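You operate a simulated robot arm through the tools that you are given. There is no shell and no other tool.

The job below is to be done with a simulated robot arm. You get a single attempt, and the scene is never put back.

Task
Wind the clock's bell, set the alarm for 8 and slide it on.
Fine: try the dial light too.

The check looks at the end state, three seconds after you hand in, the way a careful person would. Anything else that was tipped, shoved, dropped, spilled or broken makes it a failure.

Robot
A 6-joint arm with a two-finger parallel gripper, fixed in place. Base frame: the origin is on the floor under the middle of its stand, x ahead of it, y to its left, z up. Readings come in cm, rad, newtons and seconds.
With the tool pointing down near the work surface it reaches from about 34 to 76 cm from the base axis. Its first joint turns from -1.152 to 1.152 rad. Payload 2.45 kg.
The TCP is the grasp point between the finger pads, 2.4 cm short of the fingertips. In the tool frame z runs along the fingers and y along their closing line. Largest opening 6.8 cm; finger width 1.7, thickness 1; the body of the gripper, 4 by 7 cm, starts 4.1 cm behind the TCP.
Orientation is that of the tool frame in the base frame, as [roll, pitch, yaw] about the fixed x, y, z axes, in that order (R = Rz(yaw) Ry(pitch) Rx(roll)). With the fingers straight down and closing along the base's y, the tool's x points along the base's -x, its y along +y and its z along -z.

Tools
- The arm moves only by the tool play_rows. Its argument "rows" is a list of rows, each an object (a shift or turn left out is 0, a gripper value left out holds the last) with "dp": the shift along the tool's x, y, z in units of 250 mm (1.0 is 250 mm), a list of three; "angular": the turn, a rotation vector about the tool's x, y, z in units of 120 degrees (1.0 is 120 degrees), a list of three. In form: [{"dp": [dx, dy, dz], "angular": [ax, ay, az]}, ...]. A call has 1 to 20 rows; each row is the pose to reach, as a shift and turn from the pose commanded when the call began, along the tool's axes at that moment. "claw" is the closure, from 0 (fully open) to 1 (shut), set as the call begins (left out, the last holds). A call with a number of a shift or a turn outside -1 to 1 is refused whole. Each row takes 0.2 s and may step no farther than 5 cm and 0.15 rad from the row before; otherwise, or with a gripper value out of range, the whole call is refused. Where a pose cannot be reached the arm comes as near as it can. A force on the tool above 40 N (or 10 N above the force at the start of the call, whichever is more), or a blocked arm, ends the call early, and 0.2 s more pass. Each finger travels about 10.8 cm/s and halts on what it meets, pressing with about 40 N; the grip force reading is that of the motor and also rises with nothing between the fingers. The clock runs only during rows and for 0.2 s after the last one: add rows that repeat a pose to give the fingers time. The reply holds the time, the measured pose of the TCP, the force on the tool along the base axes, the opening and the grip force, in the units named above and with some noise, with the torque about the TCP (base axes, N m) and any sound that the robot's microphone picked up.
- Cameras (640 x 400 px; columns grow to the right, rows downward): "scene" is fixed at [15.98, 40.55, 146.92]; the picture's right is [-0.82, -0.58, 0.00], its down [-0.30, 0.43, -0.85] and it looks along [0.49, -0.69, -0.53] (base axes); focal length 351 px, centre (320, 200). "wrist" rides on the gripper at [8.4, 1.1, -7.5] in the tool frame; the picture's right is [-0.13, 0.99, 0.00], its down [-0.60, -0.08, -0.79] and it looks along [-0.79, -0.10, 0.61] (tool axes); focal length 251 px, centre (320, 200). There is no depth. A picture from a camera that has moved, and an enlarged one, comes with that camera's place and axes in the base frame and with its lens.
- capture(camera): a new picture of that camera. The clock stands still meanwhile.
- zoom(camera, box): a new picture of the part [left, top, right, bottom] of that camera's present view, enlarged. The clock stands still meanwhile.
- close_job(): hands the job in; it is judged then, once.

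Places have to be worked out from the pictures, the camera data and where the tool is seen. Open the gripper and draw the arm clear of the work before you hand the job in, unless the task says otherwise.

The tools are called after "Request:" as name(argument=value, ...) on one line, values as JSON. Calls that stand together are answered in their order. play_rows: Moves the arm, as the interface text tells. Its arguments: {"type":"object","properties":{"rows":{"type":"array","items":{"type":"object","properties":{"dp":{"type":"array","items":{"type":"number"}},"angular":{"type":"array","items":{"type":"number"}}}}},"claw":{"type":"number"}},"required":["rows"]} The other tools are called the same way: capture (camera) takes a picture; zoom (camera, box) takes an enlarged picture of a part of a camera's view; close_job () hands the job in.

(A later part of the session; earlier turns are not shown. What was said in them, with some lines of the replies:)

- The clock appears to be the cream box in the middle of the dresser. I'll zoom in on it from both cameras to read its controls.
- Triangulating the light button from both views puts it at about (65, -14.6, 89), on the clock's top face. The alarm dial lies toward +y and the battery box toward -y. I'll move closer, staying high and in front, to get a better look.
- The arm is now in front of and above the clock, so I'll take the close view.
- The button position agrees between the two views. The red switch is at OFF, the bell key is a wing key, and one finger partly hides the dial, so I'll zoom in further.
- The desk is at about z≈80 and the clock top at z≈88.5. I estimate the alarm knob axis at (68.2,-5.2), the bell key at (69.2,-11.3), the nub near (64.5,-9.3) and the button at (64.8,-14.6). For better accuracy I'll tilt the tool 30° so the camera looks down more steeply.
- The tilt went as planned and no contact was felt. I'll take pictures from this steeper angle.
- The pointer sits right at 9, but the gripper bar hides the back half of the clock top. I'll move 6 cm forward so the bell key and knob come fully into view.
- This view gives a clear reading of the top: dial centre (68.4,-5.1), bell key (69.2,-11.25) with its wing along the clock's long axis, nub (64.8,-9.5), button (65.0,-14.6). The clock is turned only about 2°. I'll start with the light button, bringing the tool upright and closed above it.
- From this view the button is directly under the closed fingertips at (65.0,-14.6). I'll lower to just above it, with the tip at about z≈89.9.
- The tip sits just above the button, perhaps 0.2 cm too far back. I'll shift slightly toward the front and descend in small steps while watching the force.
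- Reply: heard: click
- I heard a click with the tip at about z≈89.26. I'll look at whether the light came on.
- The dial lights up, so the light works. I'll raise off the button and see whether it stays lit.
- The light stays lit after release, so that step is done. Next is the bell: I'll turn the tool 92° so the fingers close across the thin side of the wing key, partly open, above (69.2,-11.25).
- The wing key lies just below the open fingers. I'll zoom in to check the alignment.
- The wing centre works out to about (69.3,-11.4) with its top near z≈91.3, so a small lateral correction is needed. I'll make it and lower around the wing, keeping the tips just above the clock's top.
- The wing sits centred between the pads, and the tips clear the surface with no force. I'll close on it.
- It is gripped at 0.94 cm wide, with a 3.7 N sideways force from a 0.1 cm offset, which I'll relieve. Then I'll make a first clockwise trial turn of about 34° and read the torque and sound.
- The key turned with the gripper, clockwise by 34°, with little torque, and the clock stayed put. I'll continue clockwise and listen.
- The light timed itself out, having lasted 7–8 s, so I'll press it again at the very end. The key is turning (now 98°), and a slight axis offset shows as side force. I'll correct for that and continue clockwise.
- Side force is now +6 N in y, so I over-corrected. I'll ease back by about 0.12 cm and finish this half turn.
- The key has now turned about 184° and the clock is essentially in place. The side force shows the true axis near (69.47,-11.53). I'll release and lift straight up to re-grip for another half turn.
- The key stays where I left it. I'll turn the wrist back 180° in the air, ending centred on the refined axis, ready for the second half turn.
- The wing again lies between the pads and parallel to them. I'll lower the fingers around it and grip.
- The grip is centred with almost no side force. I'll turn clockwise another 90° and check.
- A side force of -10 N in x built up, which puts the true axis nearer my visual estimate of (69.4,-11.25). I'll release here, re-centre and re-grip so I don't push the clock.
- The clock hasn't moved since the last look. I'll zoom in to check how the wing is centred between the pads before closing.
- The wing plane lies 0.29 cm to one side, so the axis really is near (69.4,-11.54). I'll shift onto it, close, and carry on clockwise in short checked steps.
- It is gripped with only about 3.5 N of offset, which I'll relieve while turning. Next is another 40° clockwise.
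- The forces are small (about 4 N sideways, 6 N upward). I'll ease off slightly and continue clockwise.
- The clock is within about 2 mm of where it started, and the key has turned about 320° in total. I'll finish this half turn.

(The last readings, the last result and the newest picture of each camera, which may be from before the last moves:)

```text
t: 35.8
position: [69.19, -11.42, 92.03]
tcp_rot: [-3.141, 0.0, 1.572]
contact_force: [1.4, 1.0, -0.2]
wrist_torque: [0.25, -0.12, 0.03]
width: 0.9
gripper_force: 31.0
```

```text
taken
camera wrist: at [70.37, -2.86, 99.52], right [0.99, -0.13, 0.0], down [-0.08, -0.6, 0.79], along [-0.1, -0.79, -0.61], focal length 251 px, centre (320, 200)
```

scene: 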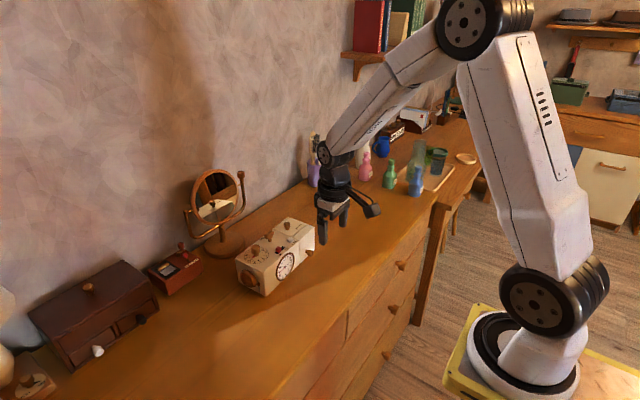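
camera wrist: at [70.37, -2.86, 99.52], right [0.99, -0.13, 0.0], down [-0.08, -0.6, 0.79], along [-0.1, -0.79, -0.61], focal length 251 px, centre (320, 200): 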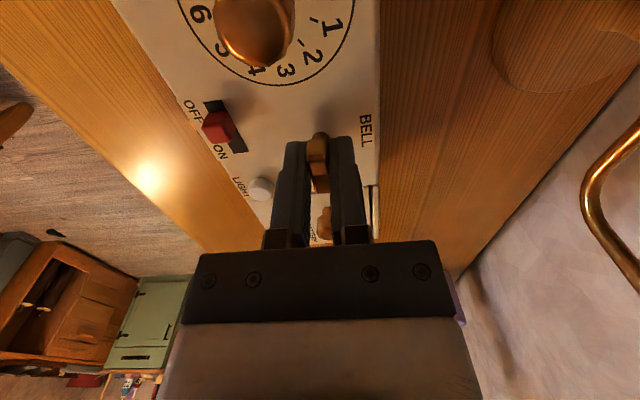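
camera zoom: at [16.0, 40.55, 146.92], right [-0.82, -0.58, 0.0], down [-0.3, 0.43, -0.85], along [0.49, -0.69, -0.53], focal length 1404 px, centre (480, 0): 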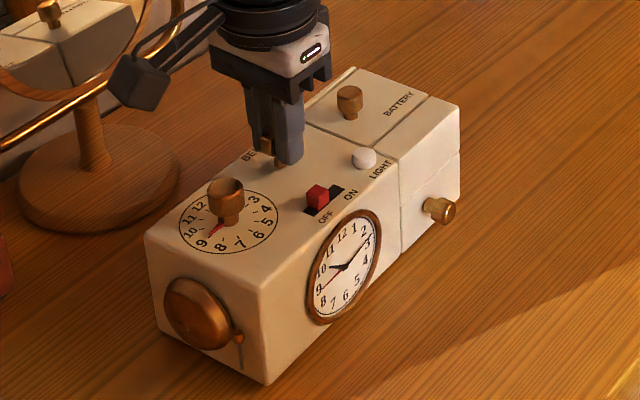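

One full turn is done, the forces are low, and no stop has been felt. To wind it properly I'll do another full turn, starting by releasing, lifting and swinging the wrist back 180°.

Request:
play_rows(rows=[{"dp": [0, 0, 0]}, {"dp": [0, 0, 0]}, {"dp": [0, 0, -0.06]}, {"dp": [0, 0, -0.13]}, {"dp": [0, 0, -0.16]}, {"dp": [0, 0, -0.16], "angular": [0, 0, -0.068]}, {"dp": [0, 0, -0.16], "angular": [0, 0, -0.136]}, {"dp": [0, 0, -0.16], "angular": [0, 0, -0.204]}, {"dp": [0, 0, -0.16], "angular": [0, 0, -0.272]}, {"dp": [0, 0, -0.16], "angular": [0, 0, -0.34]}, {"dp": [0, 0, -0.16], "angular": [0, 0, -0.408]}, {"dp": [0, 0, -0.16], "angular": [0, 0, -0.476]}, {"dp": [0, 0, -0.16], "angular": [0, 0, -0.544]}, {"dp": [0, 0, -0.16], "angular": [0, 0, -0.612]}, {"dp": [0, 0, -0.16], "angular": [0, 0, -0.68]}, {"dp": [0, 0, -0.16], "angular": [0, 0, -0.75]}, {"dp": [0, 0, -0.16], "angular": [0, 0, -0.75]}], claw=0.6)

Request:
zoom(camera="wrist", box=[250, 40, 530, 215])

Request:
zoom(camera="scene", box=[230, 200, 330, 300])

```text
t: 39.4
position: [69.22, -11.43, 96.06]
tcp_rot: [-3.141, 0.002, -3.136]
contact_force: [-0.6, -0.5, -0.6]
wrist_torque: [-0.02, 0.01, 0.01]
width: 2.72
gripper_force: 0.2
```

```text
2.29 times, centred on (390, 128) of wrist
camera zoom: at [60.85, -10.19, 103.52], right [0.12, 0.99, 0.0], down [0.6, -0.08, 0.79], along [0.79, -0.1, -0.61], focal length 575 px, centre (160, 366)
```

zoom: 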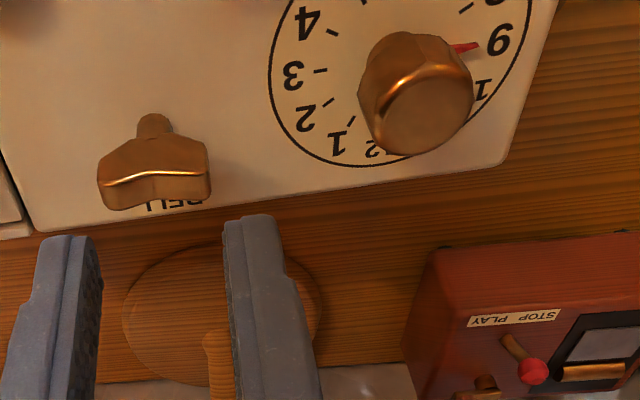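

```text
4.00 times, centred on (280, 250) of scene
camera zoom: at [15.98, 40.55, 146.92], right [-0.82, -0.58, 0.0], down [-0.3, 0.43, -0.85], along [0.49, -0.69, -0.53], focal length 1404 px, centre (480, 0)
```

zoom: 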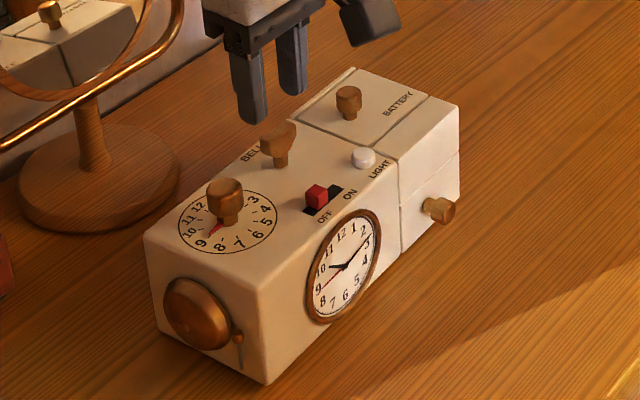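

The key's axis is now at about (69.3,-11.42), right under the TCP. I'll finish turning back to -90° and lower around the wing.

Request:
play_rows(rows=[{"dp": [-0.002, 0, 0], "angular": [0, 0, -0.068]}, {"dp": [-0.002, 0, 0], "angular": [0, 0, -0.136]}, {"dp": [-0.002, 0, 0], "angular": [0, 0, -0.204]}, {"dp": [-0.002, 0, 0], "angular": [0, 0, -0.272]}, {"dp": [-0.002, 0, 0], "angular": [0, 0, -0.34]}, {"dp": [-0.002, 0, 0], "angular": [0, 0, -0.408]}, {"dp": [-0.002, 0, 0], "angular": [0, 0, -0.476]}, {"dp": [-0.002, 0, 0], "angular": [0, 0, -0.544]}, {"dp": [-0.002, 0, 0], "angular": [0, 0, -0.612]}, {"dp": [-0.002, 0, 0], "angular": [0, 0, -0.68]}, {"dp": [-0.002, 0, 0], "angular": [0, 0, -0.75]}, {"dp": [-0.002, 0, 0], "angular": [0, 0, -0.75]}])

Request:
zoom(camera="wrist", box=[240, 40, 420, 220])

```text
t: 42.0
position: [69.37, -11.32, 96.17]
tcp_rot: [-3.14, -0.001, -1.566]
contact_force: [-0.7, -0.9, 0.7]
wrist_torque: [-0.01, 0.01, 0.0]
width: 2.7
gripper_force: 0.2
```

```text
2.22 times, centred on (330, 130) of wrist
camera zoom: at [68.25, -19.65, 103.57], right [-0.99, 0.12, 0.0], down [0.08, 0.6, 0.79], along [0.1, 0.79, -0.61], focal length 559 px, centre (298, 356)
```

zoom: 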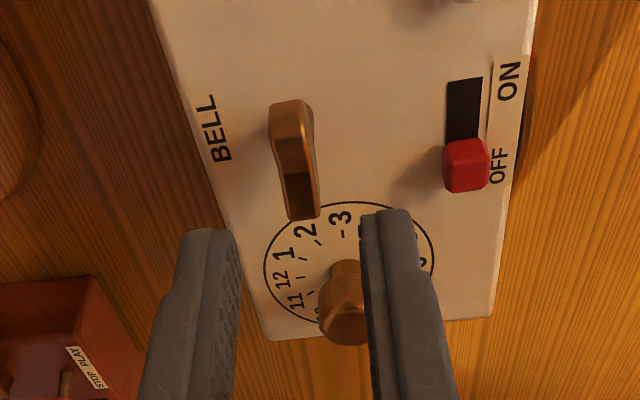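

The wing is centred on the tool axis column and parallel to the pads. I'll lower and grip.

Request:
play_rows(rows=[{"dp": [0.002, 0, 0.06]}, {"dp": [0.002, 0, 0.12]}, {"dp": [0.002, 0, 0.165]}, {"dp": [0.002, 0, 0.165]}])

Request:
play_rows(rows=[{"dp": [0, 0, 0]}, {"dp": [0, 0, 0]}, {"dp": [0, 0, 0]}], claw=1)

Request:
play_rows(rows=[{"angular": [0, 0, 0.068]}, {"angular": [0, 0, 0.136]}, {"angular": [0, 0, 0.204]}, {"angular": [0, 0, 0.272]}, {"angular": [0, 0, 0.34]}, {"angular": [0, 0, 0.34]}])

```text
t: 43.0
position: [69.34, -11.48, 91.98]
tcp_rot: [-3.14, 0.0, -1.569]
contact_force: [-0.2, 0.1, -0.5]
wrist_torque: [0.01, 0.01, 0.0]
width: 2.73
gripper_force: 0.1
```

```text
t: 43.8
position: [69.39, -11.6, 92.06]
tcp_rot: [-3.141, 0.001, -1.57]
contact_force: [4.0, 0.0, 0.3]
wrist_torque: [-0.05, -0.17, 0.03]
width: 0.92
gripper_force: 30.8
```

```text
t: 45.2
position: [69.26, -11.49, 92.1]
tcp_rot: [3.141, -0.001, -2.282]
contact_force: [-3.1, -6.1, 0.4]
wrist_torque: [-0.03, 0.01, 0.22]
width: 0.94
gripper_force: 31.0
```

The torque about z has jumped to 0.22 N·m, so the key now resists, which suggests the end of winding. I'll look before going any further.

Request:
zoom(camera="scene", box=[230, 200, 330, 300])

Request:
capture(camera="wrist")

Request:
zoom(camera="wrist", box=[260, 90, 380, 230])

```text
4.00 times, centred on (280, 250) of scene
camera zoom: at [15.97, 40.53, 146.93], right [-0.82, -0.58, 0.0], down [-0.3, 0.43, -0.85], along [0.49, -0.69, -0.53], focal length 1404 px, centre (480, 0)
```

zoom: 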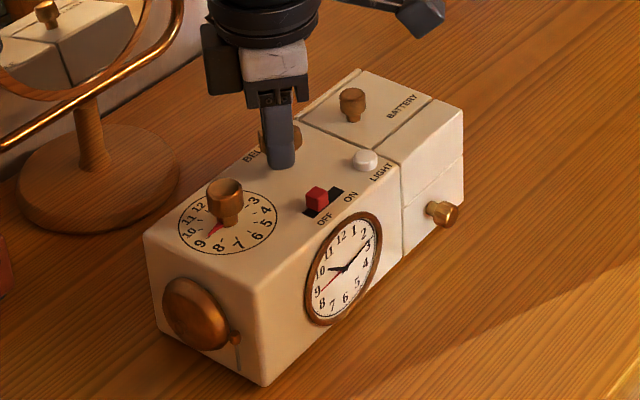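

```text
taken
camera wrist: at [62.93, -16.94, 99.44], right [-0.67, 0.75, 0.0], down [0.46, 0.41, 0.79], along [0.59, 0.53, -0.61], focal length 251 px, centre (320, 200)
```

wrist: 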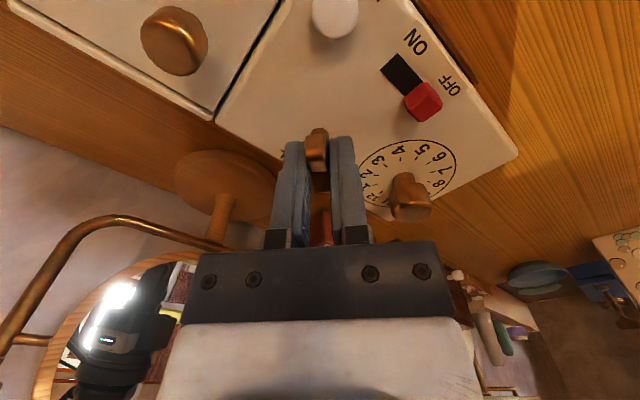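

```text
2.86 times, centred on (320, 160) of wrist
camera zoom: at [62.93, -16.94, 99.44], right [-0.67, 0.75, 0.0], down [0.46, 0.41, 0.79], along [0.59, 0.53, -0.61], focal length 718 px, centre (320, 314)
```

zoom: 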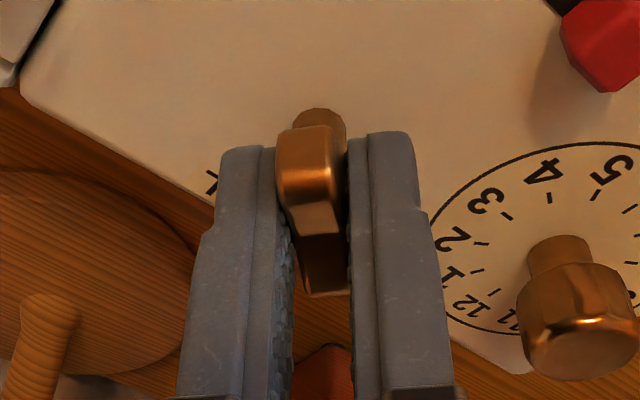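

The key is at its stop: the clock itself has just begun to turn by about 1°, so the bell is fully wound. I'll release now and lift straight up.

Request:
play_rows(rows=[{"dp": [0, 0, 0]}, {"dp": [0, 0, 0]}, {"dp": [0, 0, -0.06]}, {"dp": [0, 0, -0.13]}, {"dp": [0, 0, -0.2]}, {"dp": [0, 0, -0.2]}], claw=0.6)

Request:
zoom(camera="scene", box=[230, 200, 330, 300])

Request:
zoom(camera="wrist", box=[240, 20, 460, 220])

```text
t: 46.6
position: [69.24, -11.59, 96.97]
tcp_rot: [3.141, 0.001, -2.281]
contact_force: [-0.7, -0.2, -0.2]
wrist_torque: [0.0, 0.01, -0.02]
width: 2.77
gripper_force: 0.1
```

```text
4.00 times, centred on (280, 250) of scene
camera zoom: at [15.98, 40.55, 146.92], right [-0.82, -0.58, 0.0], down [-0.3, 0.43, -0.85], along [0.49, -0.69, -0.53], focal length 1404 px, centre (480, 0)
```

zoom: 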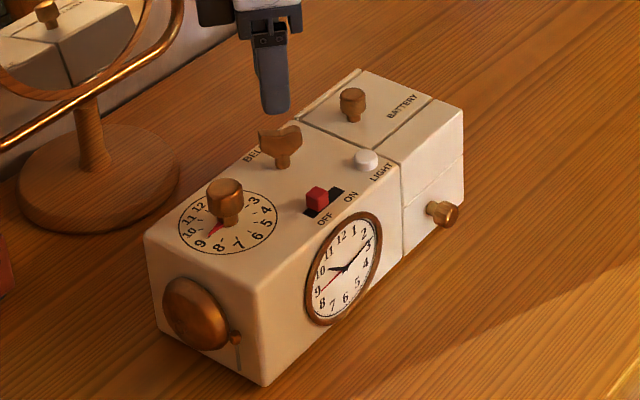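

```text
2.00 times, centred on (350, 120) of wrist
camera zoom: at [63.02, -16.95, 104.43], right [-0.67, 0.74, 0.0], down [0.45, 0.41, 0.79], along [0.59, 0.53, -0.61], focal length 503 px, centre (260, 360)
```

zoom: 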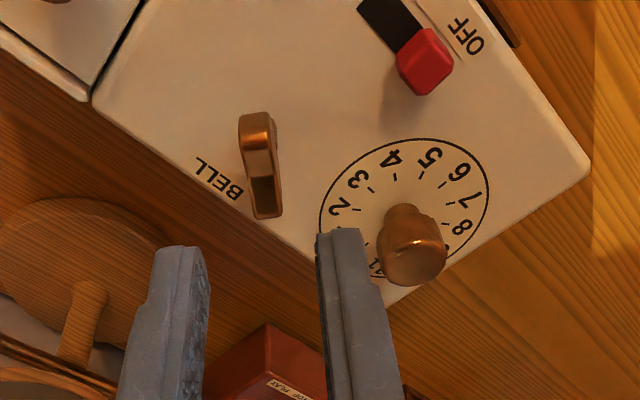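

The key stayed put and the clock is steady. Next is the alarm knob: I'll swing the tool back to its default orientation above the dial and look for exact positions.

Request:
play_rows(rows=[{"dp": [-0.028, 0.033, -0.01], "angular": [0, 0, 0.0685]}, {"dp": [-0.056, 0.066, -0.01], "angular": [0, 0, 0.137]}, {"dp": [-0.084, 0.099, -0.01], "angular": [0, 0, 0.2055]}, {"dp": [-0.112, 0.132, -0.01], "angular": [0, 0, 0.274]}, {"dp": [-0.14, 0.165, -0.01], "angular": [0, 0, 0.3425]}, {"dp": [-0.168, 0.197, -0.01], "angular": [0, 0, 0.411]}, {"dp": [-0.168, 0.197, -0.01], "angular": [0, 0, 0.411]}], claw=0.35)

Request:
capture(camera="wrist")

Request:
zoom(camera="wrist", box=[250, 30, 420, 200])

```text
t: 48.2
position: [68.33, -5.11, 97.22]
tcp_rot: [-3.141, 0.001, 3.14]
contact_force: [0.0, 0.4, -0.1]
wrist_torque: [-0.01, -0.03, 0.03]
width: 4.38
gripper_force: 0.1
```

```text
taken
camera wrist: at [59.92, -3.77, 104.67], right [0.13, 0.99, 0.0], down [0.6, -0.08, 0.79], along [0.79, -0.1, -0.61], focal length 251 px, centre (320, 200)
```

wrist: 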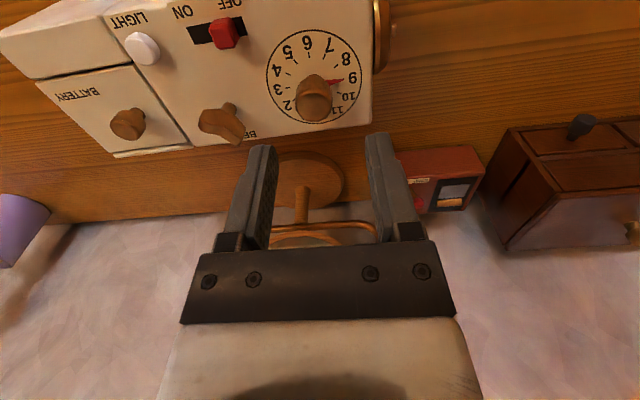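

```text
2.35 times, centred on (335, 115) of wrist
camera zoom: at [59.92, -3.77, 104.67], right [0.13, 0.99, 0.0], down [0.6, -0.08, 0.79], along [0.79, -0.1, -0.61], focal length 592 px, centre (285, 400)
```

zoom: 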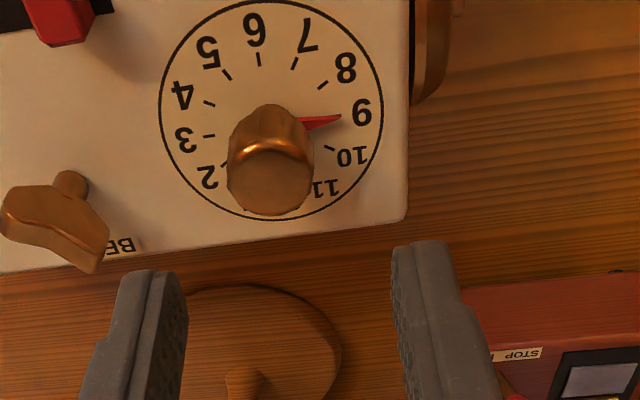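

The dial centre and knob axis are at about (68.2,-5.22), and the pointer is right on the 9. I'll make the small lateral correction and lower the open fingers around the knob.

Request:
play_rows(rows=[{"dp": [0.004, -0.0044, 0.05]}, {"dp": [0.004, -0.0044, 0.11]}, {"dp": [0.004, -0.0044, 0.17]}, {"dp": [0.004, -0.0044, 0.206]}, {"dp": [0.004, -0.0044, 0.206]}])

Request:
zoom(camera="wrist", box=[230, 80, 410, 240])

Request:
zoom(camera="scene", box=[230, 200, 330, 300])

```text
t: 49.4
position: [68.25, -5.13, 92.13]
tcp_rot: [3.141, 0.001, 3.141]
contact_force: [-0.1, -0.9, 0.0]
wrist_torque: [0.01, 0.0, 0.05]
width: 4.44
gripper_force: 0.2
```

```text
2.50 times, centred on (320, 160) of wrist
camera zoom: at [59.81, -3.89, 99.48], right [0.13, 0.99, 0.0], down [0.6, -0.08, 0.79], along [0.79, -0.1, -0.61], focal length 629 px, centre (320, 300)
```

zoom: 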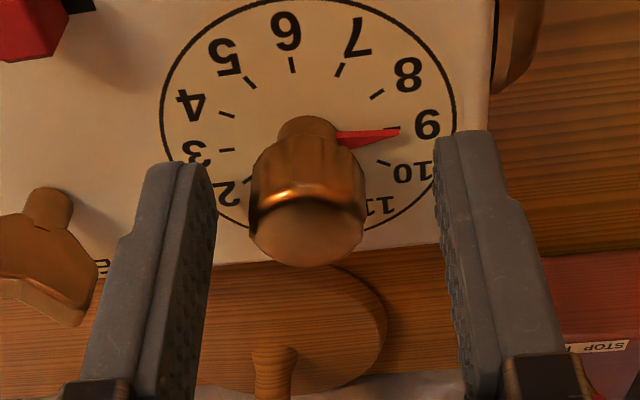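

```text
4.00 times, centred on (280, 250) of scene
camera zoom: at [15.98, 40.55, 146.92], right [-0.82, -0.58, 0.0], down [-0.3, 0.43, -0.85], along [0.49, -0.69, -0.53], focal length 1404 px, centre (480, 0)
```

zoom: 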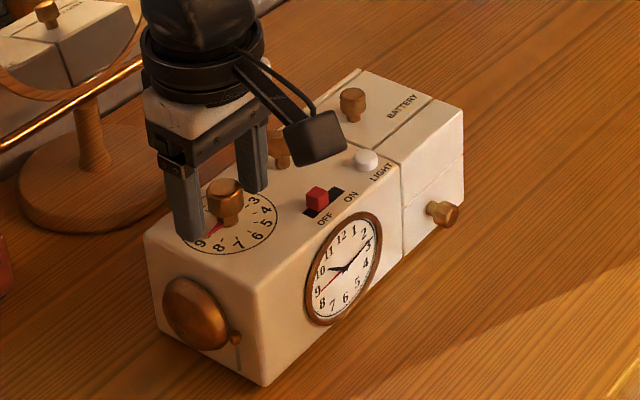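

The knob sits about 0.2 cm to the -y side of the pad centreline. I'll shift by that amount and then close on it.

Request:
play_rows(rows=[{"dp": [0, -0.0085, 0]}, {"dp": [0, -0.0085, 0]}])

Request:
play_rows(rows=[{"dp": [0, 0, 0]}, {"dp": [0, 0, 0]}, {"dp": [0, 0, 0]}], claw=1)

Request:
zoom(camera="wrist", box=[230, 80, 410, 240])

```text
t: 50.0
position: [68.17, -5.41, 92.08]
tcp_rot: [3.14, 0.005, -3.142]
contact_force: [-0.5, -0.6, 0.8]
wrist_torque: [0.01, -0.01, 0.01]
width: 4.41
gripper_force: 0.1
```

```text
t: 50.8
position: [68.17, -5.35, 92.18]
tcp_rot: [3.14, 0.003, 3.141]
contact_force: [0.1, -1.8, 0.0]
wrist_torque: [-0.02, 0.03, 0.01]
width: 2.12
gripper_force: 38.5
```

```text
2.50 times, centred on (320, 160) of wrist
camera zoom: at [59.82, -4.13, 99.51], right [0.13, 0.99, 0.0], down [0.6, -0.08, 0.79], along [0.79, -0.1, -0.61], focal length 629 px, centre (320, 300)
```

zoom: 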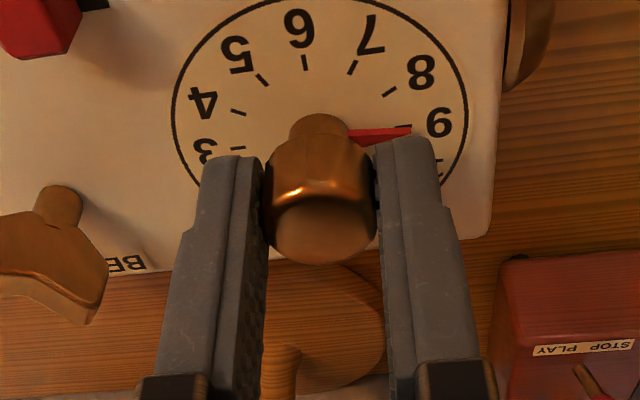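

The knob is held at 2.12 cm with almost no side force. I'll turn it 30° counter-clockwise, from 9 to 8.

Request:
play_rows(rows=[{"angular": [0, 0, -0.0625]}, {"angular": [0, 0, -0.125]}, {"angular": [0, 0, -0.1875]}, {"angular": [0, 0, -0.25]}, {"angular": [0, 0, -0.25]}])

Request:
zoom(camera="wrist", box=[230, 80, 410, 240])

Request:
zoom(camera="scene", box=[230, 200, 330, 300])

```text
t: 52.0
position: [68.19, -5.24, 92.16]
tcp_rot: [3.141, 0.0, -2.617]
contact_force: [1.9, -1.2, -0.7]
wrist_torque: [0.01, -0.09, 0.02]
width: 2.14
gripper_force: 38.8
```

```text
2.50 times, centred on (320, 160) of wrist
camera zoom: at [60.4, -8.47, 99.51], right [-0.39, 0.92, 0.0], down [0.56, 0.23, 0.79], along [0.73, 0.31, -0.61], focal length 629 px, centre (320, 300)
```

zoom: 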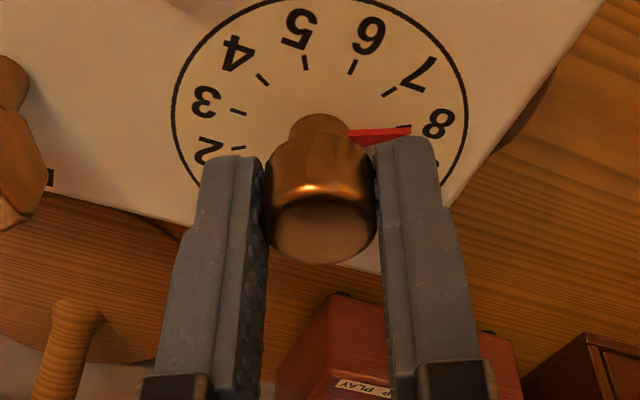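

```text
4.00 times, centred on (280, 250) of scene
camera zoom: at [16.0, 40.54, 146.92], right [-0.82, -0.58, 0.0], down [-0.3, 0.43, -0.85], along [0.49, -0.69, -0.53], focal length 1404 px, centre (480, 0)
```

zoom: 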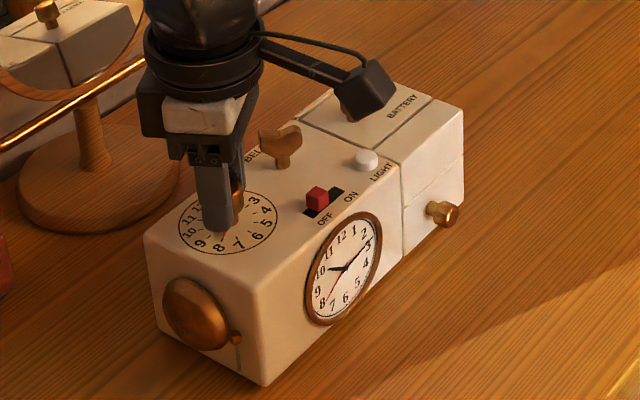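

The pointer now stands to 8 just as it stood to 9 before, and the clock did not move. I'll release, lift straight up and check it.

Request:
play_rows(rows=[{"dp": [0, 0, 0]}, {"dp": [0, 0, 0]}, {"dp": [0, 0, -0.06]}, {"dp": [0, 0, -0.13]}, {"dp": [0, 0, -0.2]}, {"dp": [0, 0, -0.2]}], claw=0.4)

Request:
zoom(camera="wrist", box=[240, 20, 420, 180])

Request:
zoom(camera="scene", box=[255, 230, 305, 270])

```text
t: 53.4
position: [68.1, -5.53, 97.31]
tcp_rot: [3.141, 0.004, -2.618]
contact_force: [-0.6, -0.2, -0.9]
wrist_torque: [0.02, 0.01, -0.04]
width: 4.1
gripper_force: 0.1
```

```text
2.50 times, centred on (330, 100) of wrist
camera zoom: at [60.33, -8.54, 104.52], right [-0.38, 0.92, 0.0], down [0.56, 0.23, 0.79], along [0.73, 0.3, -0.61], focal length 629 px, centre (295, 450)
```

zoom: 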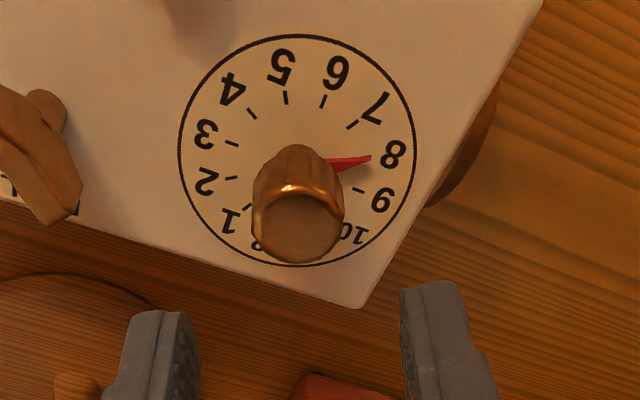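

```text
10.00 times, centred on (280, 250) of scene
camera zoom: at [15.98, 40.55, 146.92], right [-0.82, -0.58, 0.0], down [-0.3, 0.43, -0.85], along [0.49, -0.69, -0.53], focal length 3511 px, centre (720, -300)
```

zoom: 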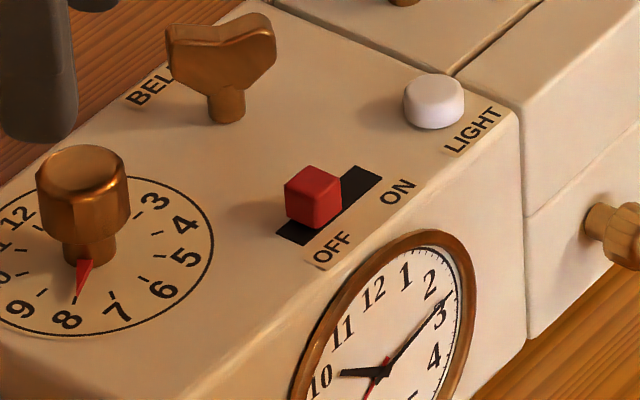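

The pointer is on 8. Now for the switch: I'll bring the tool back to its default orientation above the red nub and measure it.

Request:
play_rows(rows=[{"dp": [0.05, -0.02, 0], "angular": [0, 0, 0.0625]}, {"dp": [0.1, -0.04, 0], "angular": [0, 0, 0.125]}, {"dp": [0.15, -0.06, 0], "angular": [0, 0, 0.1875]}, {"dp": [0.1973, -0.0778, 0], "angular": [0, 0, 0.25]}, {"dp": [0.1973, -0.0778, 0], "angular": [0, 0, 0.25]}], claw=0.6)

Request:
capture(camera="wrist")

Request:
zoom(camera="wrist", box=[250, 20, 410, 180])

```text
t: 54.6
position: [64.9, -9.51, 97.19]
tcp_rot: [-3.141, 0.001, 3.138]
contact_force: [-0.1, -0.5, 0.5]
wrist_torque: [0.0, -0.01, -0.01]
width: 2.74
gripper_force: 0.2
```

```text
taken
camera wrist: at [56.47, -8.26, 104.52], right [0.13, 0.99, 0.0], down [0.6, -0.08, 0.79], along [0.79, -0.1, -0.61], focal length 251 px, centre (320, 200)
```

wrist: 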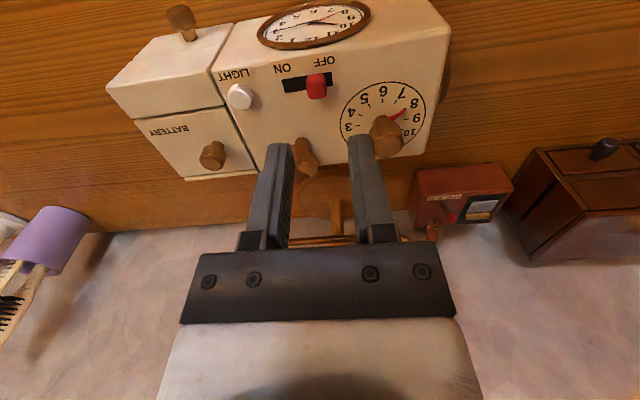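

```text
2.50 times, centred on (330, 100) of wrist
camera zoom: at [56.47, -8.26, 104.52], right [0.13, 0.99, 0.0], down [0.6, -0.08, 0.79], along [0.79, -0.1, -0.61], focal length 629 px, centre (295, 450)
```

zoom: 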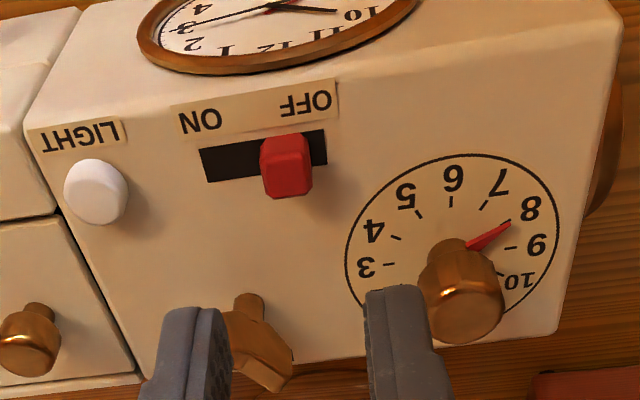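

The nub centre is at about (64.6,-9.5) with its top near z≈89.9, and the slot runs in y from -11.7 to -8.5. I'll descend to just above the nub and check centring.

Request:
play_rows(rows=[{"dp": [0.011, -0.003, 0.06]}, {"dp": [0.011, -0.003, 0.12]}, {"dp": [0.011, -0.003, 0.176]}, {"dp": [0.011, -0.003, 0.176]}])

Request:
zoom(camera="wrist", box=[250, 60, 410, 220])

Request:
zoom(camera="scene", box=[250, 210, 310, 260])

```text
t: 55.6
position: [64.67, -9.69, 92.71]
tcp_rot: [3.139, 0.004, 3.141]
contact_force: [-0.3, 0.1, 0.3]
wrist_torque: [-0.02, 0.0, 0.01]
width: 2.71
gripper_force: 0.1
```

```text
2.50 times, centred on (330, 140) of wrist
camera zoom: at [56.26, -8.35, 100.08], right [0.13, 0.99, 0.0], down [0.6, -0.08, 0.79], along [0.79, -0.1, -0.61], focal length 629 px, centre (295, 350)
```

zoom: 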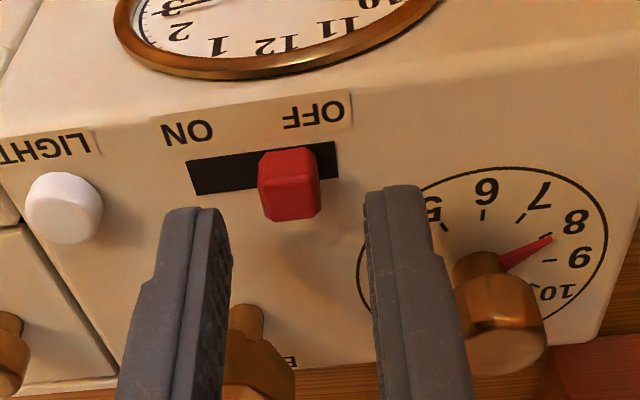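

```text
8.00 times, centred on (280, 235) of scene
camera zoom: at [15.98, 40.55, 146.92], right [-0.82, -0.58, 0.0], down [-0.3, 0.43, -0.85], along [0.49, -0.69, -0.53], focal length 2809 px, centre (640, -80)
```

zoom: 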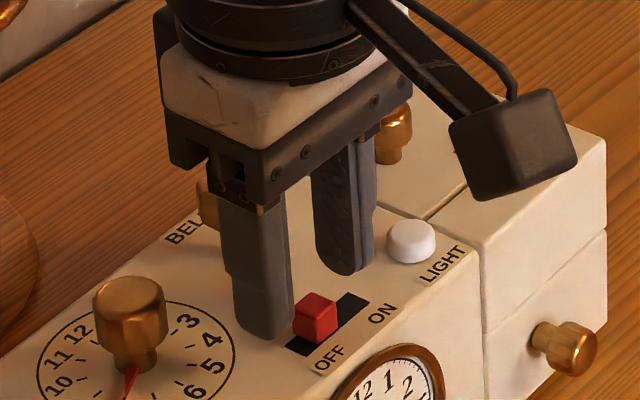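

The nub is centred between the pads to within 1 mm. I'll lower 1.1 cm so the tips flank it without touching the top face.

Request:
play_rows(rows=[{"dp": [0.004, -0.002, 0.02]}, {"dp": [0.004, -0.002, 0.036]}, {"dp": [0.004, -0.002, 0.045]}, {"dp": [0.004, -0.002, 0.045]}])

Request:
zoom(camera="wrist", box=[250, 60, 410, 220])

Request:
zoom(camera="scene", box=[250, 210, 310, 260])

```text
t: 56.6
position: [64.62, -9.71, 91.59]
tcp_rot: [3.142, 0.002, -3.141]
contact_force: [-0.3, -0.3, 0.0]
wrist_torque: [0.02, 0.0, 0.0]
width: 2.7
gripper_force: 0.0
```

```text
2.50 times, centred on (330, 140) of wrist
camera zoom: at [56.15, -8.4, 98.98], right [0.13, 0.99, 0.0], down [0.6, -0.08, 0.79], along [0.79, -0.1, -0.61], focal length 629 px, centre (295, 350)
```

zoom: 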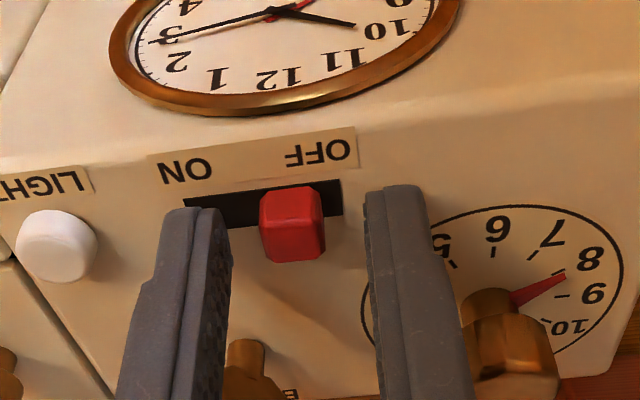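

```text
8.00 times, centred on (280, 235) of scene
camera zoom: at [15.98, 40.55, 146.92], right [-0.82, -0.58, 0.0], down [-0.3, 0.43, -0.85], along [0.49, -0.69, -0.53], focal length 2809 px, centre (640, -80)
```

zoom: 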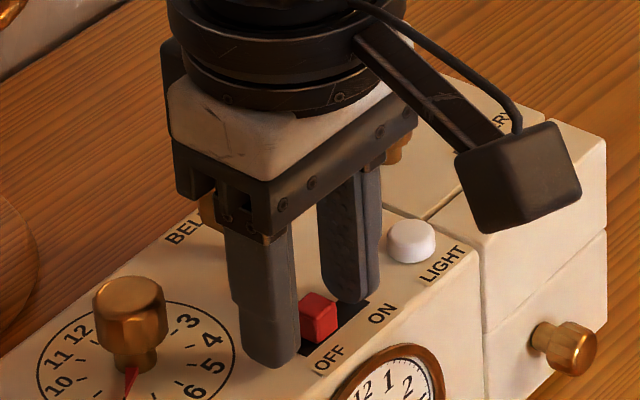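

The fingers flank the nub and nothing is touching. I'll close gently around it.

Request:
play_rows(rows=[{"dp": [0, 0, 0]}, {"dp": [0, 0, 0]}, {"dp": [0, 0, 0]}], claw=1)

Request:
zoom(camera="wrist", box=[250, 60, 410, 220])

```text
t: 57.4
position: [64.52, -9.65, 91.48]
tcp_rot: [-3.141, 0.001, -3.141]
contact_force: [0.7, -1.1, 0.1]
wrist_torque: [-0.06, -0.02, 0.25]
width: 1.11
gripper_force: 31.9
```

```text
2.50 times, centred on (330, 140) of wrist
camera zoom: at [56.15, -8.41, 98.98], right [0.13, 0.99, 0.0], down [0.6, -0.08, 0.79], along [0.79, -0.1, -0.61], focal length 629 px, centre (295, 350)
```

zoom: 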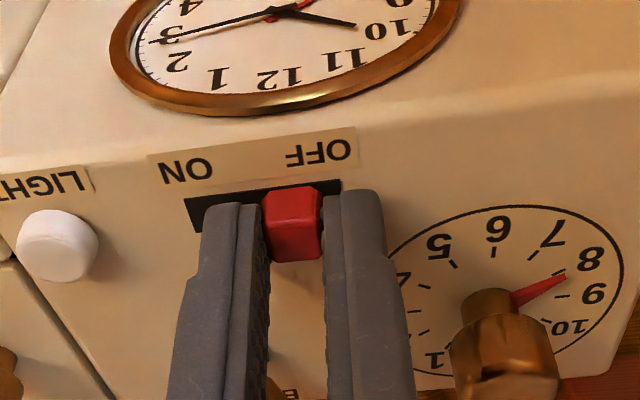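

The nub is held at 1.11 cm. A small twist torque suggests a 1–2° yaw mismatch, which I'll relieve while starting to slide toward ON (-y) in small steps.

Request:
play_rows(rows=[{"angular": [0, 0, -0.012]}, {"dp": [-0.0003, -0.008, 0], "angular": [0, 0, -0.012]}, {"dp": [-0.0006, -0.016, 0], "angular": [0, 0, -0.012]}, {"dp": [-0.001, -0.026, 0], "angular": [0, 0, -0.012]}])

Request:
zoom(camera="wrist", box=[250, 60, 410, 220])

Request:
zoom(camera="scene", box=[230, 200, 330, 300])

```text
t: 58.4
position: [64.51, -10.28, 91.58]
tcp_rot: [3.14, 0.001, -3.118]
contact_force: [-1.5, 0.7, 0.1]
wrist_torque: [-0.02, -0.12, -0.01]
width: 1.09
gripper_force: 31.8
```

```text
2.50 times, centred on (330, 140) of wrist
camera zoom: at [56.14, -9.28, 98.99], right [0.1, 0.99, 0.0], down [0.61, -0.06, 0.79], along [0.79, -0.08, -0.61], focal length 629 px, centre (295, 350)
```

zoom: 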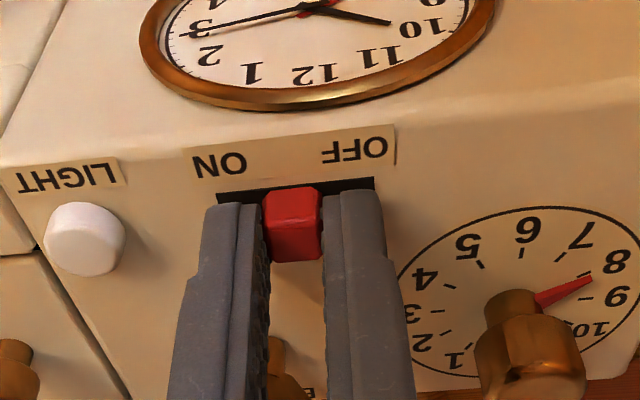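

```text
4.00 times, centred on (280, 250) of scene
camera zoom: at [15.98, 40.55, 146.92], right [-0.82, -0.58, 0.0], down [-0.3, 0.43, -0.85], along [0.49, -0.69, -0.53], focal length 1404 px, centre (480, 0)
```

zoom: 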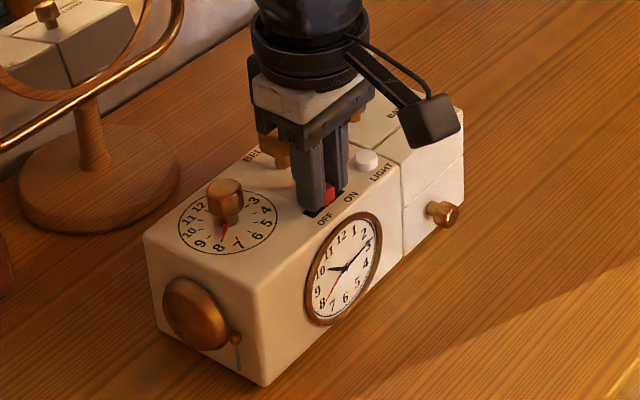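

The nub slides freely and the clock isn't moving. I'll continue another 0.6 cm to the ON end.

Request:
play_rows(rows=[{"dp": [-0.0003, -0.008, 0]}, {"dp": [-0.0006, -0.016, 0]}, {"dp": [-0.001, -0.024, 0]}, {"dp": [-0.001, -0.024, 0]}])

Request:
zoom(camera="wrist", box=[250, 60, 410, 220])

Request:
zoom(camera="scene", box=[230, 200, 330, 300])

```text
t: 59.4
position: [64.66, -10.97, 91.49]
tcp_rot: [-3.141, 0.0, -3.116]
contact_force: [-2.4, 0.4, 0.6]
wrist_torque: [0.04, 0.16, 0.01]
width: 1.12
gripper_force: 31.9
```

```text
2.50 times, centred on (330, 140) of wrist
camera zoom: at [56.16, -9.86, 98.99], right [0.1, 0.99, 0.0], down [0.61, -0.06, 0.79], along [0.79, -0.08, -0.61], focal length 629 px, centre (295, 350)
```

zoom: 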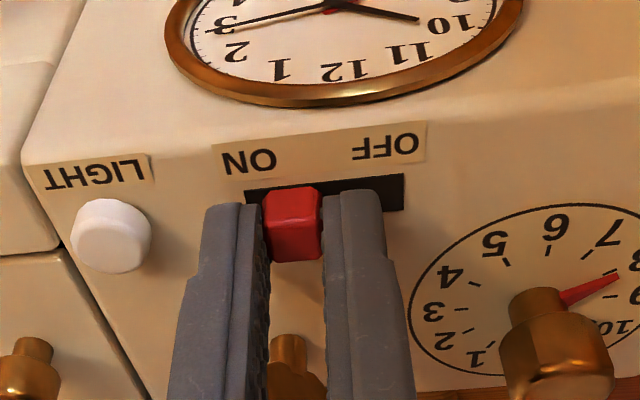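

```text
4.00 times, centred on (280, 250) of scene
camera zoom: at [15.98, 40.55, 146.92], right [-0.82, -0.58, 0.0], down [-0.3, 0.43, -0.85], along [0.49, -0.69, -0.53], focal length 1404 px, centre (480, 0)
```

zoom: 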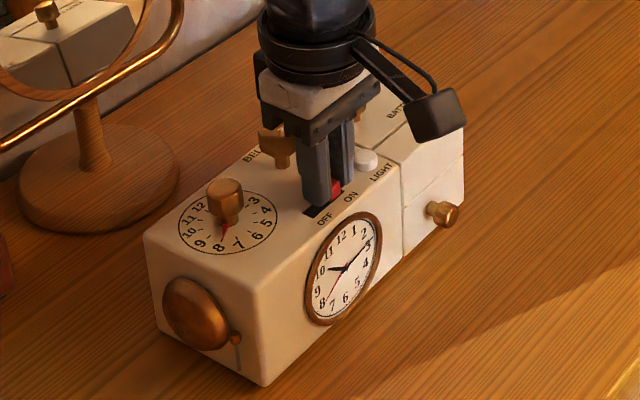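

The nub now sits about as close to the ON end as it was to the OFF end before. I'll nudge slightly further to feel for the stop.

Request:
play_rows(rows=[{"dp": [0, -0.004, 0]}, {"dp": [0, -0.006, 0]}, {"dp": [0, -0.006, 0]}])

Request:
zoom(camera="wrist", box=[250, 60, 410, 220])

```text
t: 60.2
position: [64.42, -11.08, 91.51]
tcp_rot: [3.141, 0.0, -3.117]
contact_force: [-2.7, 5.1, 0.3]
wrist_torque: [0.02, 0.16, 0.05]
width: 1.11
gripper_force: 31.7
```

```text
2.50 times, centred on (330, 140) of wrist
camera zoom: at [56.16, -9.99, 98.99], right [0.1, 0.99, 0.0], down [0.61, -0.06, 0.79], along [0.79, -0.08, -0.61], focal length 629 px, centre (295, 350)
```

zoom: 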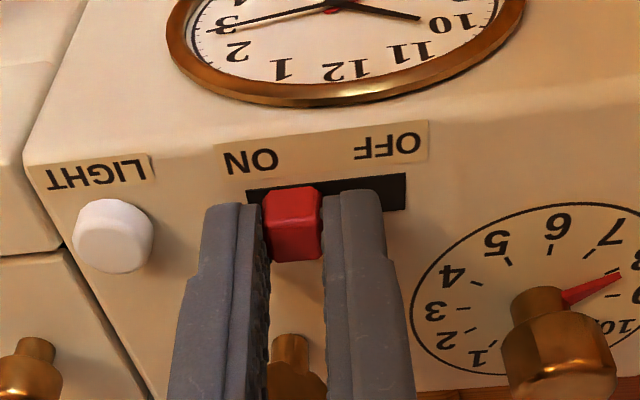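

A stop is felt (5 N), so the switch is fully at ON. I'll release, lift and verify.

Request:
play_rows(rows=[{"dp": [0, 0.003, 0]}, {"dp": [0, 0.003, 0]}, {"dp": [0, 0.003, -0.06]}, {"dp": [0, 0.003, -0.13]}, {"dp": [0, 0.003, -0.19]}, {"dp": [0, 0.003, -0.19]}], claw=0.65)

Request:
capture(camera="wrist")

Request:
zoom(camera="wrist", box=[240, 10, 440, 180])

Request:
zoom(camera="scene", box=[230, 200, 330, 300])

```text
t: 61.6
position: [64.53, -11.09, 96.31]
tcp_rot: [3.139, 0.002, -3.116]
contact_force: [0.1, -0.4, -0.6]
wrist_torque: [0.03, -0.01, 0.01]
width: 2.4
gripper_force: 0.0
```

```text
taken
camera wrist: at [56.12, -9.95, 103.79], right [0.1, 0.99, 0.0], down [0.61, -0.06, 0.79], along [0.79, -0.08, -0.61], focal length 251 px, centre (320, 200)
```

wrist: 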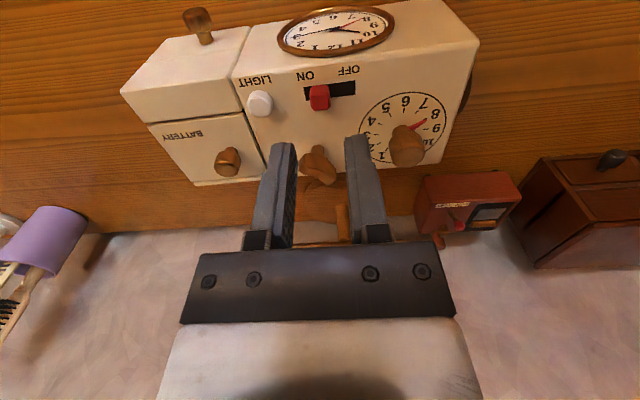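

```text
2.35 times, centred on (340, 95) of wrist
camera zoom: at [56.12, -9.95, 103.79], right [0.1, 0.99, 0.0], down [0.61, -0.06, 0.79], along [0.79, -0.08, -0.61], focal length 592 px, centre (273, 447)
```

zoom: 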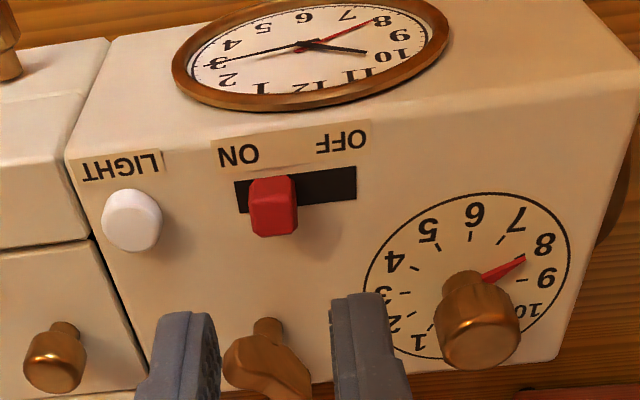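

```text
4.00 times, centred on (280, 250) of scene
camera zoom: at [15.98, 40.55, 146.92], right [-0.82, -0.58, 0.0], down [-0.3, 0.43, -0.85], along [0.49, -0.69, -0.53], focal length 1404 px, centre (480, 0)
```

zoom: 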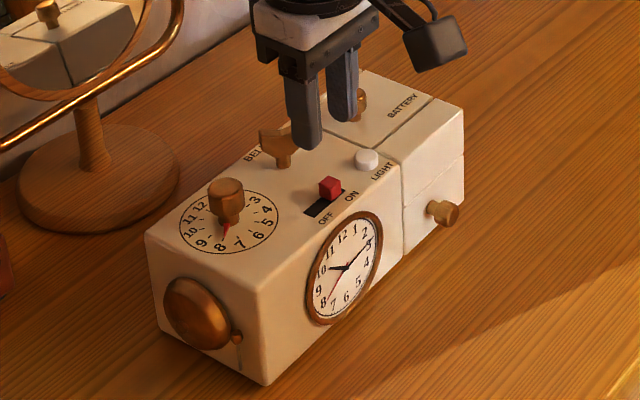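

The switch is at ON, the pointer is on 8, and the key turned about 400° to its stop. The light timed out, so I'll press the button once more just before handing in, starting by moving closed above it at (64.65,-14.7).

Request:
play_rows(rows=[{"dp": [0, -0.05, 0]}, {"dp": [-0.0011, -0.1, 0]}, {"dp": [-0.0011, -0.1445, 0]}, {"dp": [-0.0011, -0.1445, 0.06]}, {"dp": [-0.0011, -0.1445, 0.12]}, {"dp": [-0.0011, -0.1445, 0.148]}, {"dp": [-0.0011, -0.1445, 0.148]}], claw=1)

Request:
zoom(camera="wrist", box=[250, 60, 410, 220])

Request:
zoom(camera="scene", box=[250, 200, 320, 260])

```text
t: 63.2
position: [64.75, -14.64, 92.63]
tcp_rot: [3.141, 0.002, -3.115]
contact_force: [-0.1, -0.5, -0.4]
wrist_torque: [-0.02, -0.03, 0.0]
width: 0.0
gripper_force: 23.9
```

```text
2.50 times, centred on (330, 140) of wrist
camera zoom: at [56.33, -13.55, 100.03], right [0.1, 0.99, 0.0], down [0.6, -0.06, 0.79], along [0.79, -0.08, -0.61], focal length 629 px, centre (295, 350)
```

zoom: 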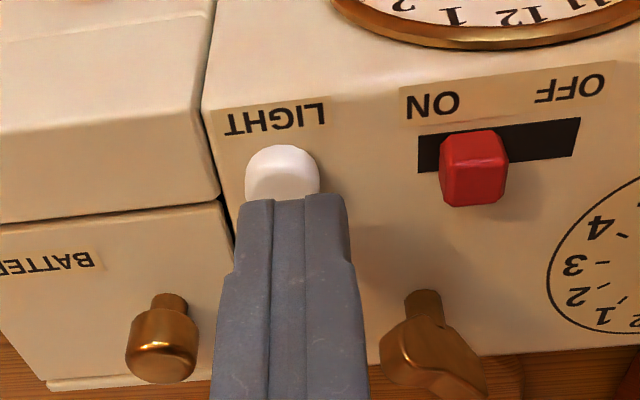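

```text
6.67 times, centred on (285, 230) of scene
camera zoom: at [15.98, 40.55, 146.92], right [-0.82, -0.58, 0.0], down [-0.3, 0.43, -0.85], along [0.49, -0.69, -0.53], focal length 2341 px, centre (553, 0)
```

zoom: 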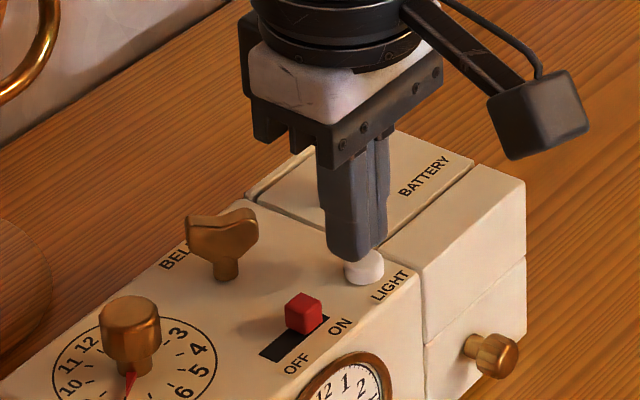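

The button is under the tip, needing only a 1–2 mm shift, and its earlier click came at TCP z≈91.7. I'll press it now and check the light.

Request:
play_rows(rows=[{"dp": [0.004, -0.005, 0.014]}, {"dp": [0.004, -0.005, 0.028]}, {"dp": [0.004, -0.005, 0.038]}])

Request:
capture(camera="scene")

Request:
zoom(camera="scene", box=[230, 200, 330, 300])

```text
t: 64.0
position: [64.63, -14.71, 91.74]
tcp_rot: [3.141, 0.001, -3.119]
contact_force: [0.0, 0.4, 0.7]
wrist_torque: [0.01, 0.0, -0.01]
width: 0.0
gripper_force: 24.1
heard: click
```

```text
taken
```

scene: 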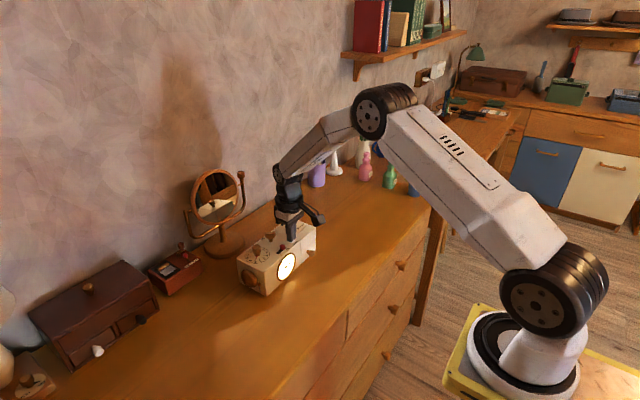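

```text
4.00 times, centred on (280, 250) of scene
camera zoom: at [15.98, 40.55, 146.92], right [-0.82, -0.58, 0.0], down [-0.3, 0.43, -0.85], along [0.49, -0.69, -0.53], focal length 1404 px, centre (480, 0)
```

zoom: 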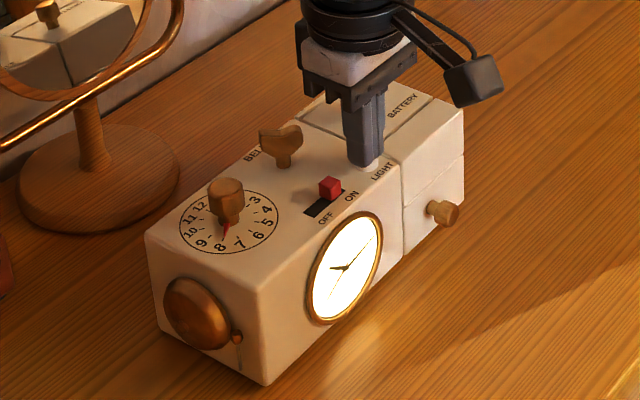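

There was a click and the dial is lit again. Now I'll lift straight up, draw back and open the gripper.

Request:
play_rows(rows=[{"dp": [0, 0, -0.14]}, {"dp": [0.06, 0, -0.3]}, {"dp": [0.16, 0, -0.46]}, {"dp": [0.26, 0, -0.62]}, {"dp": [0.36, 0, -0.76]}], claw=0.8)

Request:
play_rows(rows=[{"dp": [0, 0, 0]}, {"dp": [0, 0, 0]}], claw=0)

Request:
capture(camera="scene")

Request:
zoom(camera="scene", box=[230, 200, 330, 300])

```text
t: 65.2
position: [55.63, -14.84, 110.58]
tcp_rot: [3.141, 0.001, -3.115]
contact_force: [-0.1, -0.3, -0.2]
wrist_torque: [0.0, -0.03, -0.01]
width: 1.37
gripper_force: 0.1
```

```text
t: 65.8
position: [55.6, -15.01, 110.65]
tcp_rot: [-3.142, 0.0, -3.117]
contact_force: [0.0, 0.7, -0.8]
wrist_torque: [-0.01, -0.07, -0.01]
width: 6.8
gripper_force: 0.1
```

```text
taken
```

scene: 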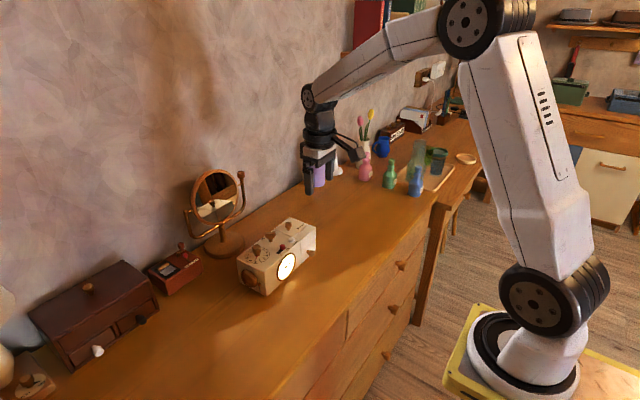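

```text
4.00 times, centred on (280, 250) of scene
camera zoom: at [15.98, 40.55, 146.92], right [-0.82, -0.58, 0.0], down [-0.3, 0.43, -0.85], along [0.49, -0.69, -0.53], focal length 1404 px, centre (480, 0)
```

zoom: 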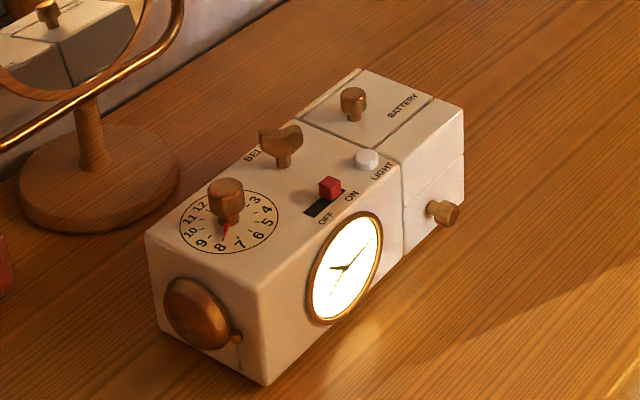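

The bell is wound to its stop, the pointer is on 8, the switch is at ON and the dial light is lit. Nothing else was disturbed, the gripper is open and the arm is clear, so I'm handing in.

Request:
close_job()

```text
The job is handed in.
```

The bell is wound, the alarm is set for 8 and switched on, and the dial light works. I've handed the job in; no result came back with it.

- **Bell:** I turned the key clockwise about 400° in all, until it reached a firm stop.
- **Alarm:** The pointer went from 9 to 8, and the pictures show it on the 8.
- **Switch:** I slid the red nub to the ON end until I felt it stop.
- **Light:** It came on at the first press and switched itself off after 7–9 seconds. I pressed it again just before handing in, so it was still lit then.

Winding slid the clock about 2–3 mm and turned it about 1° from where it stood. Nothing else was touched, and the arm is clear with the gripper open.
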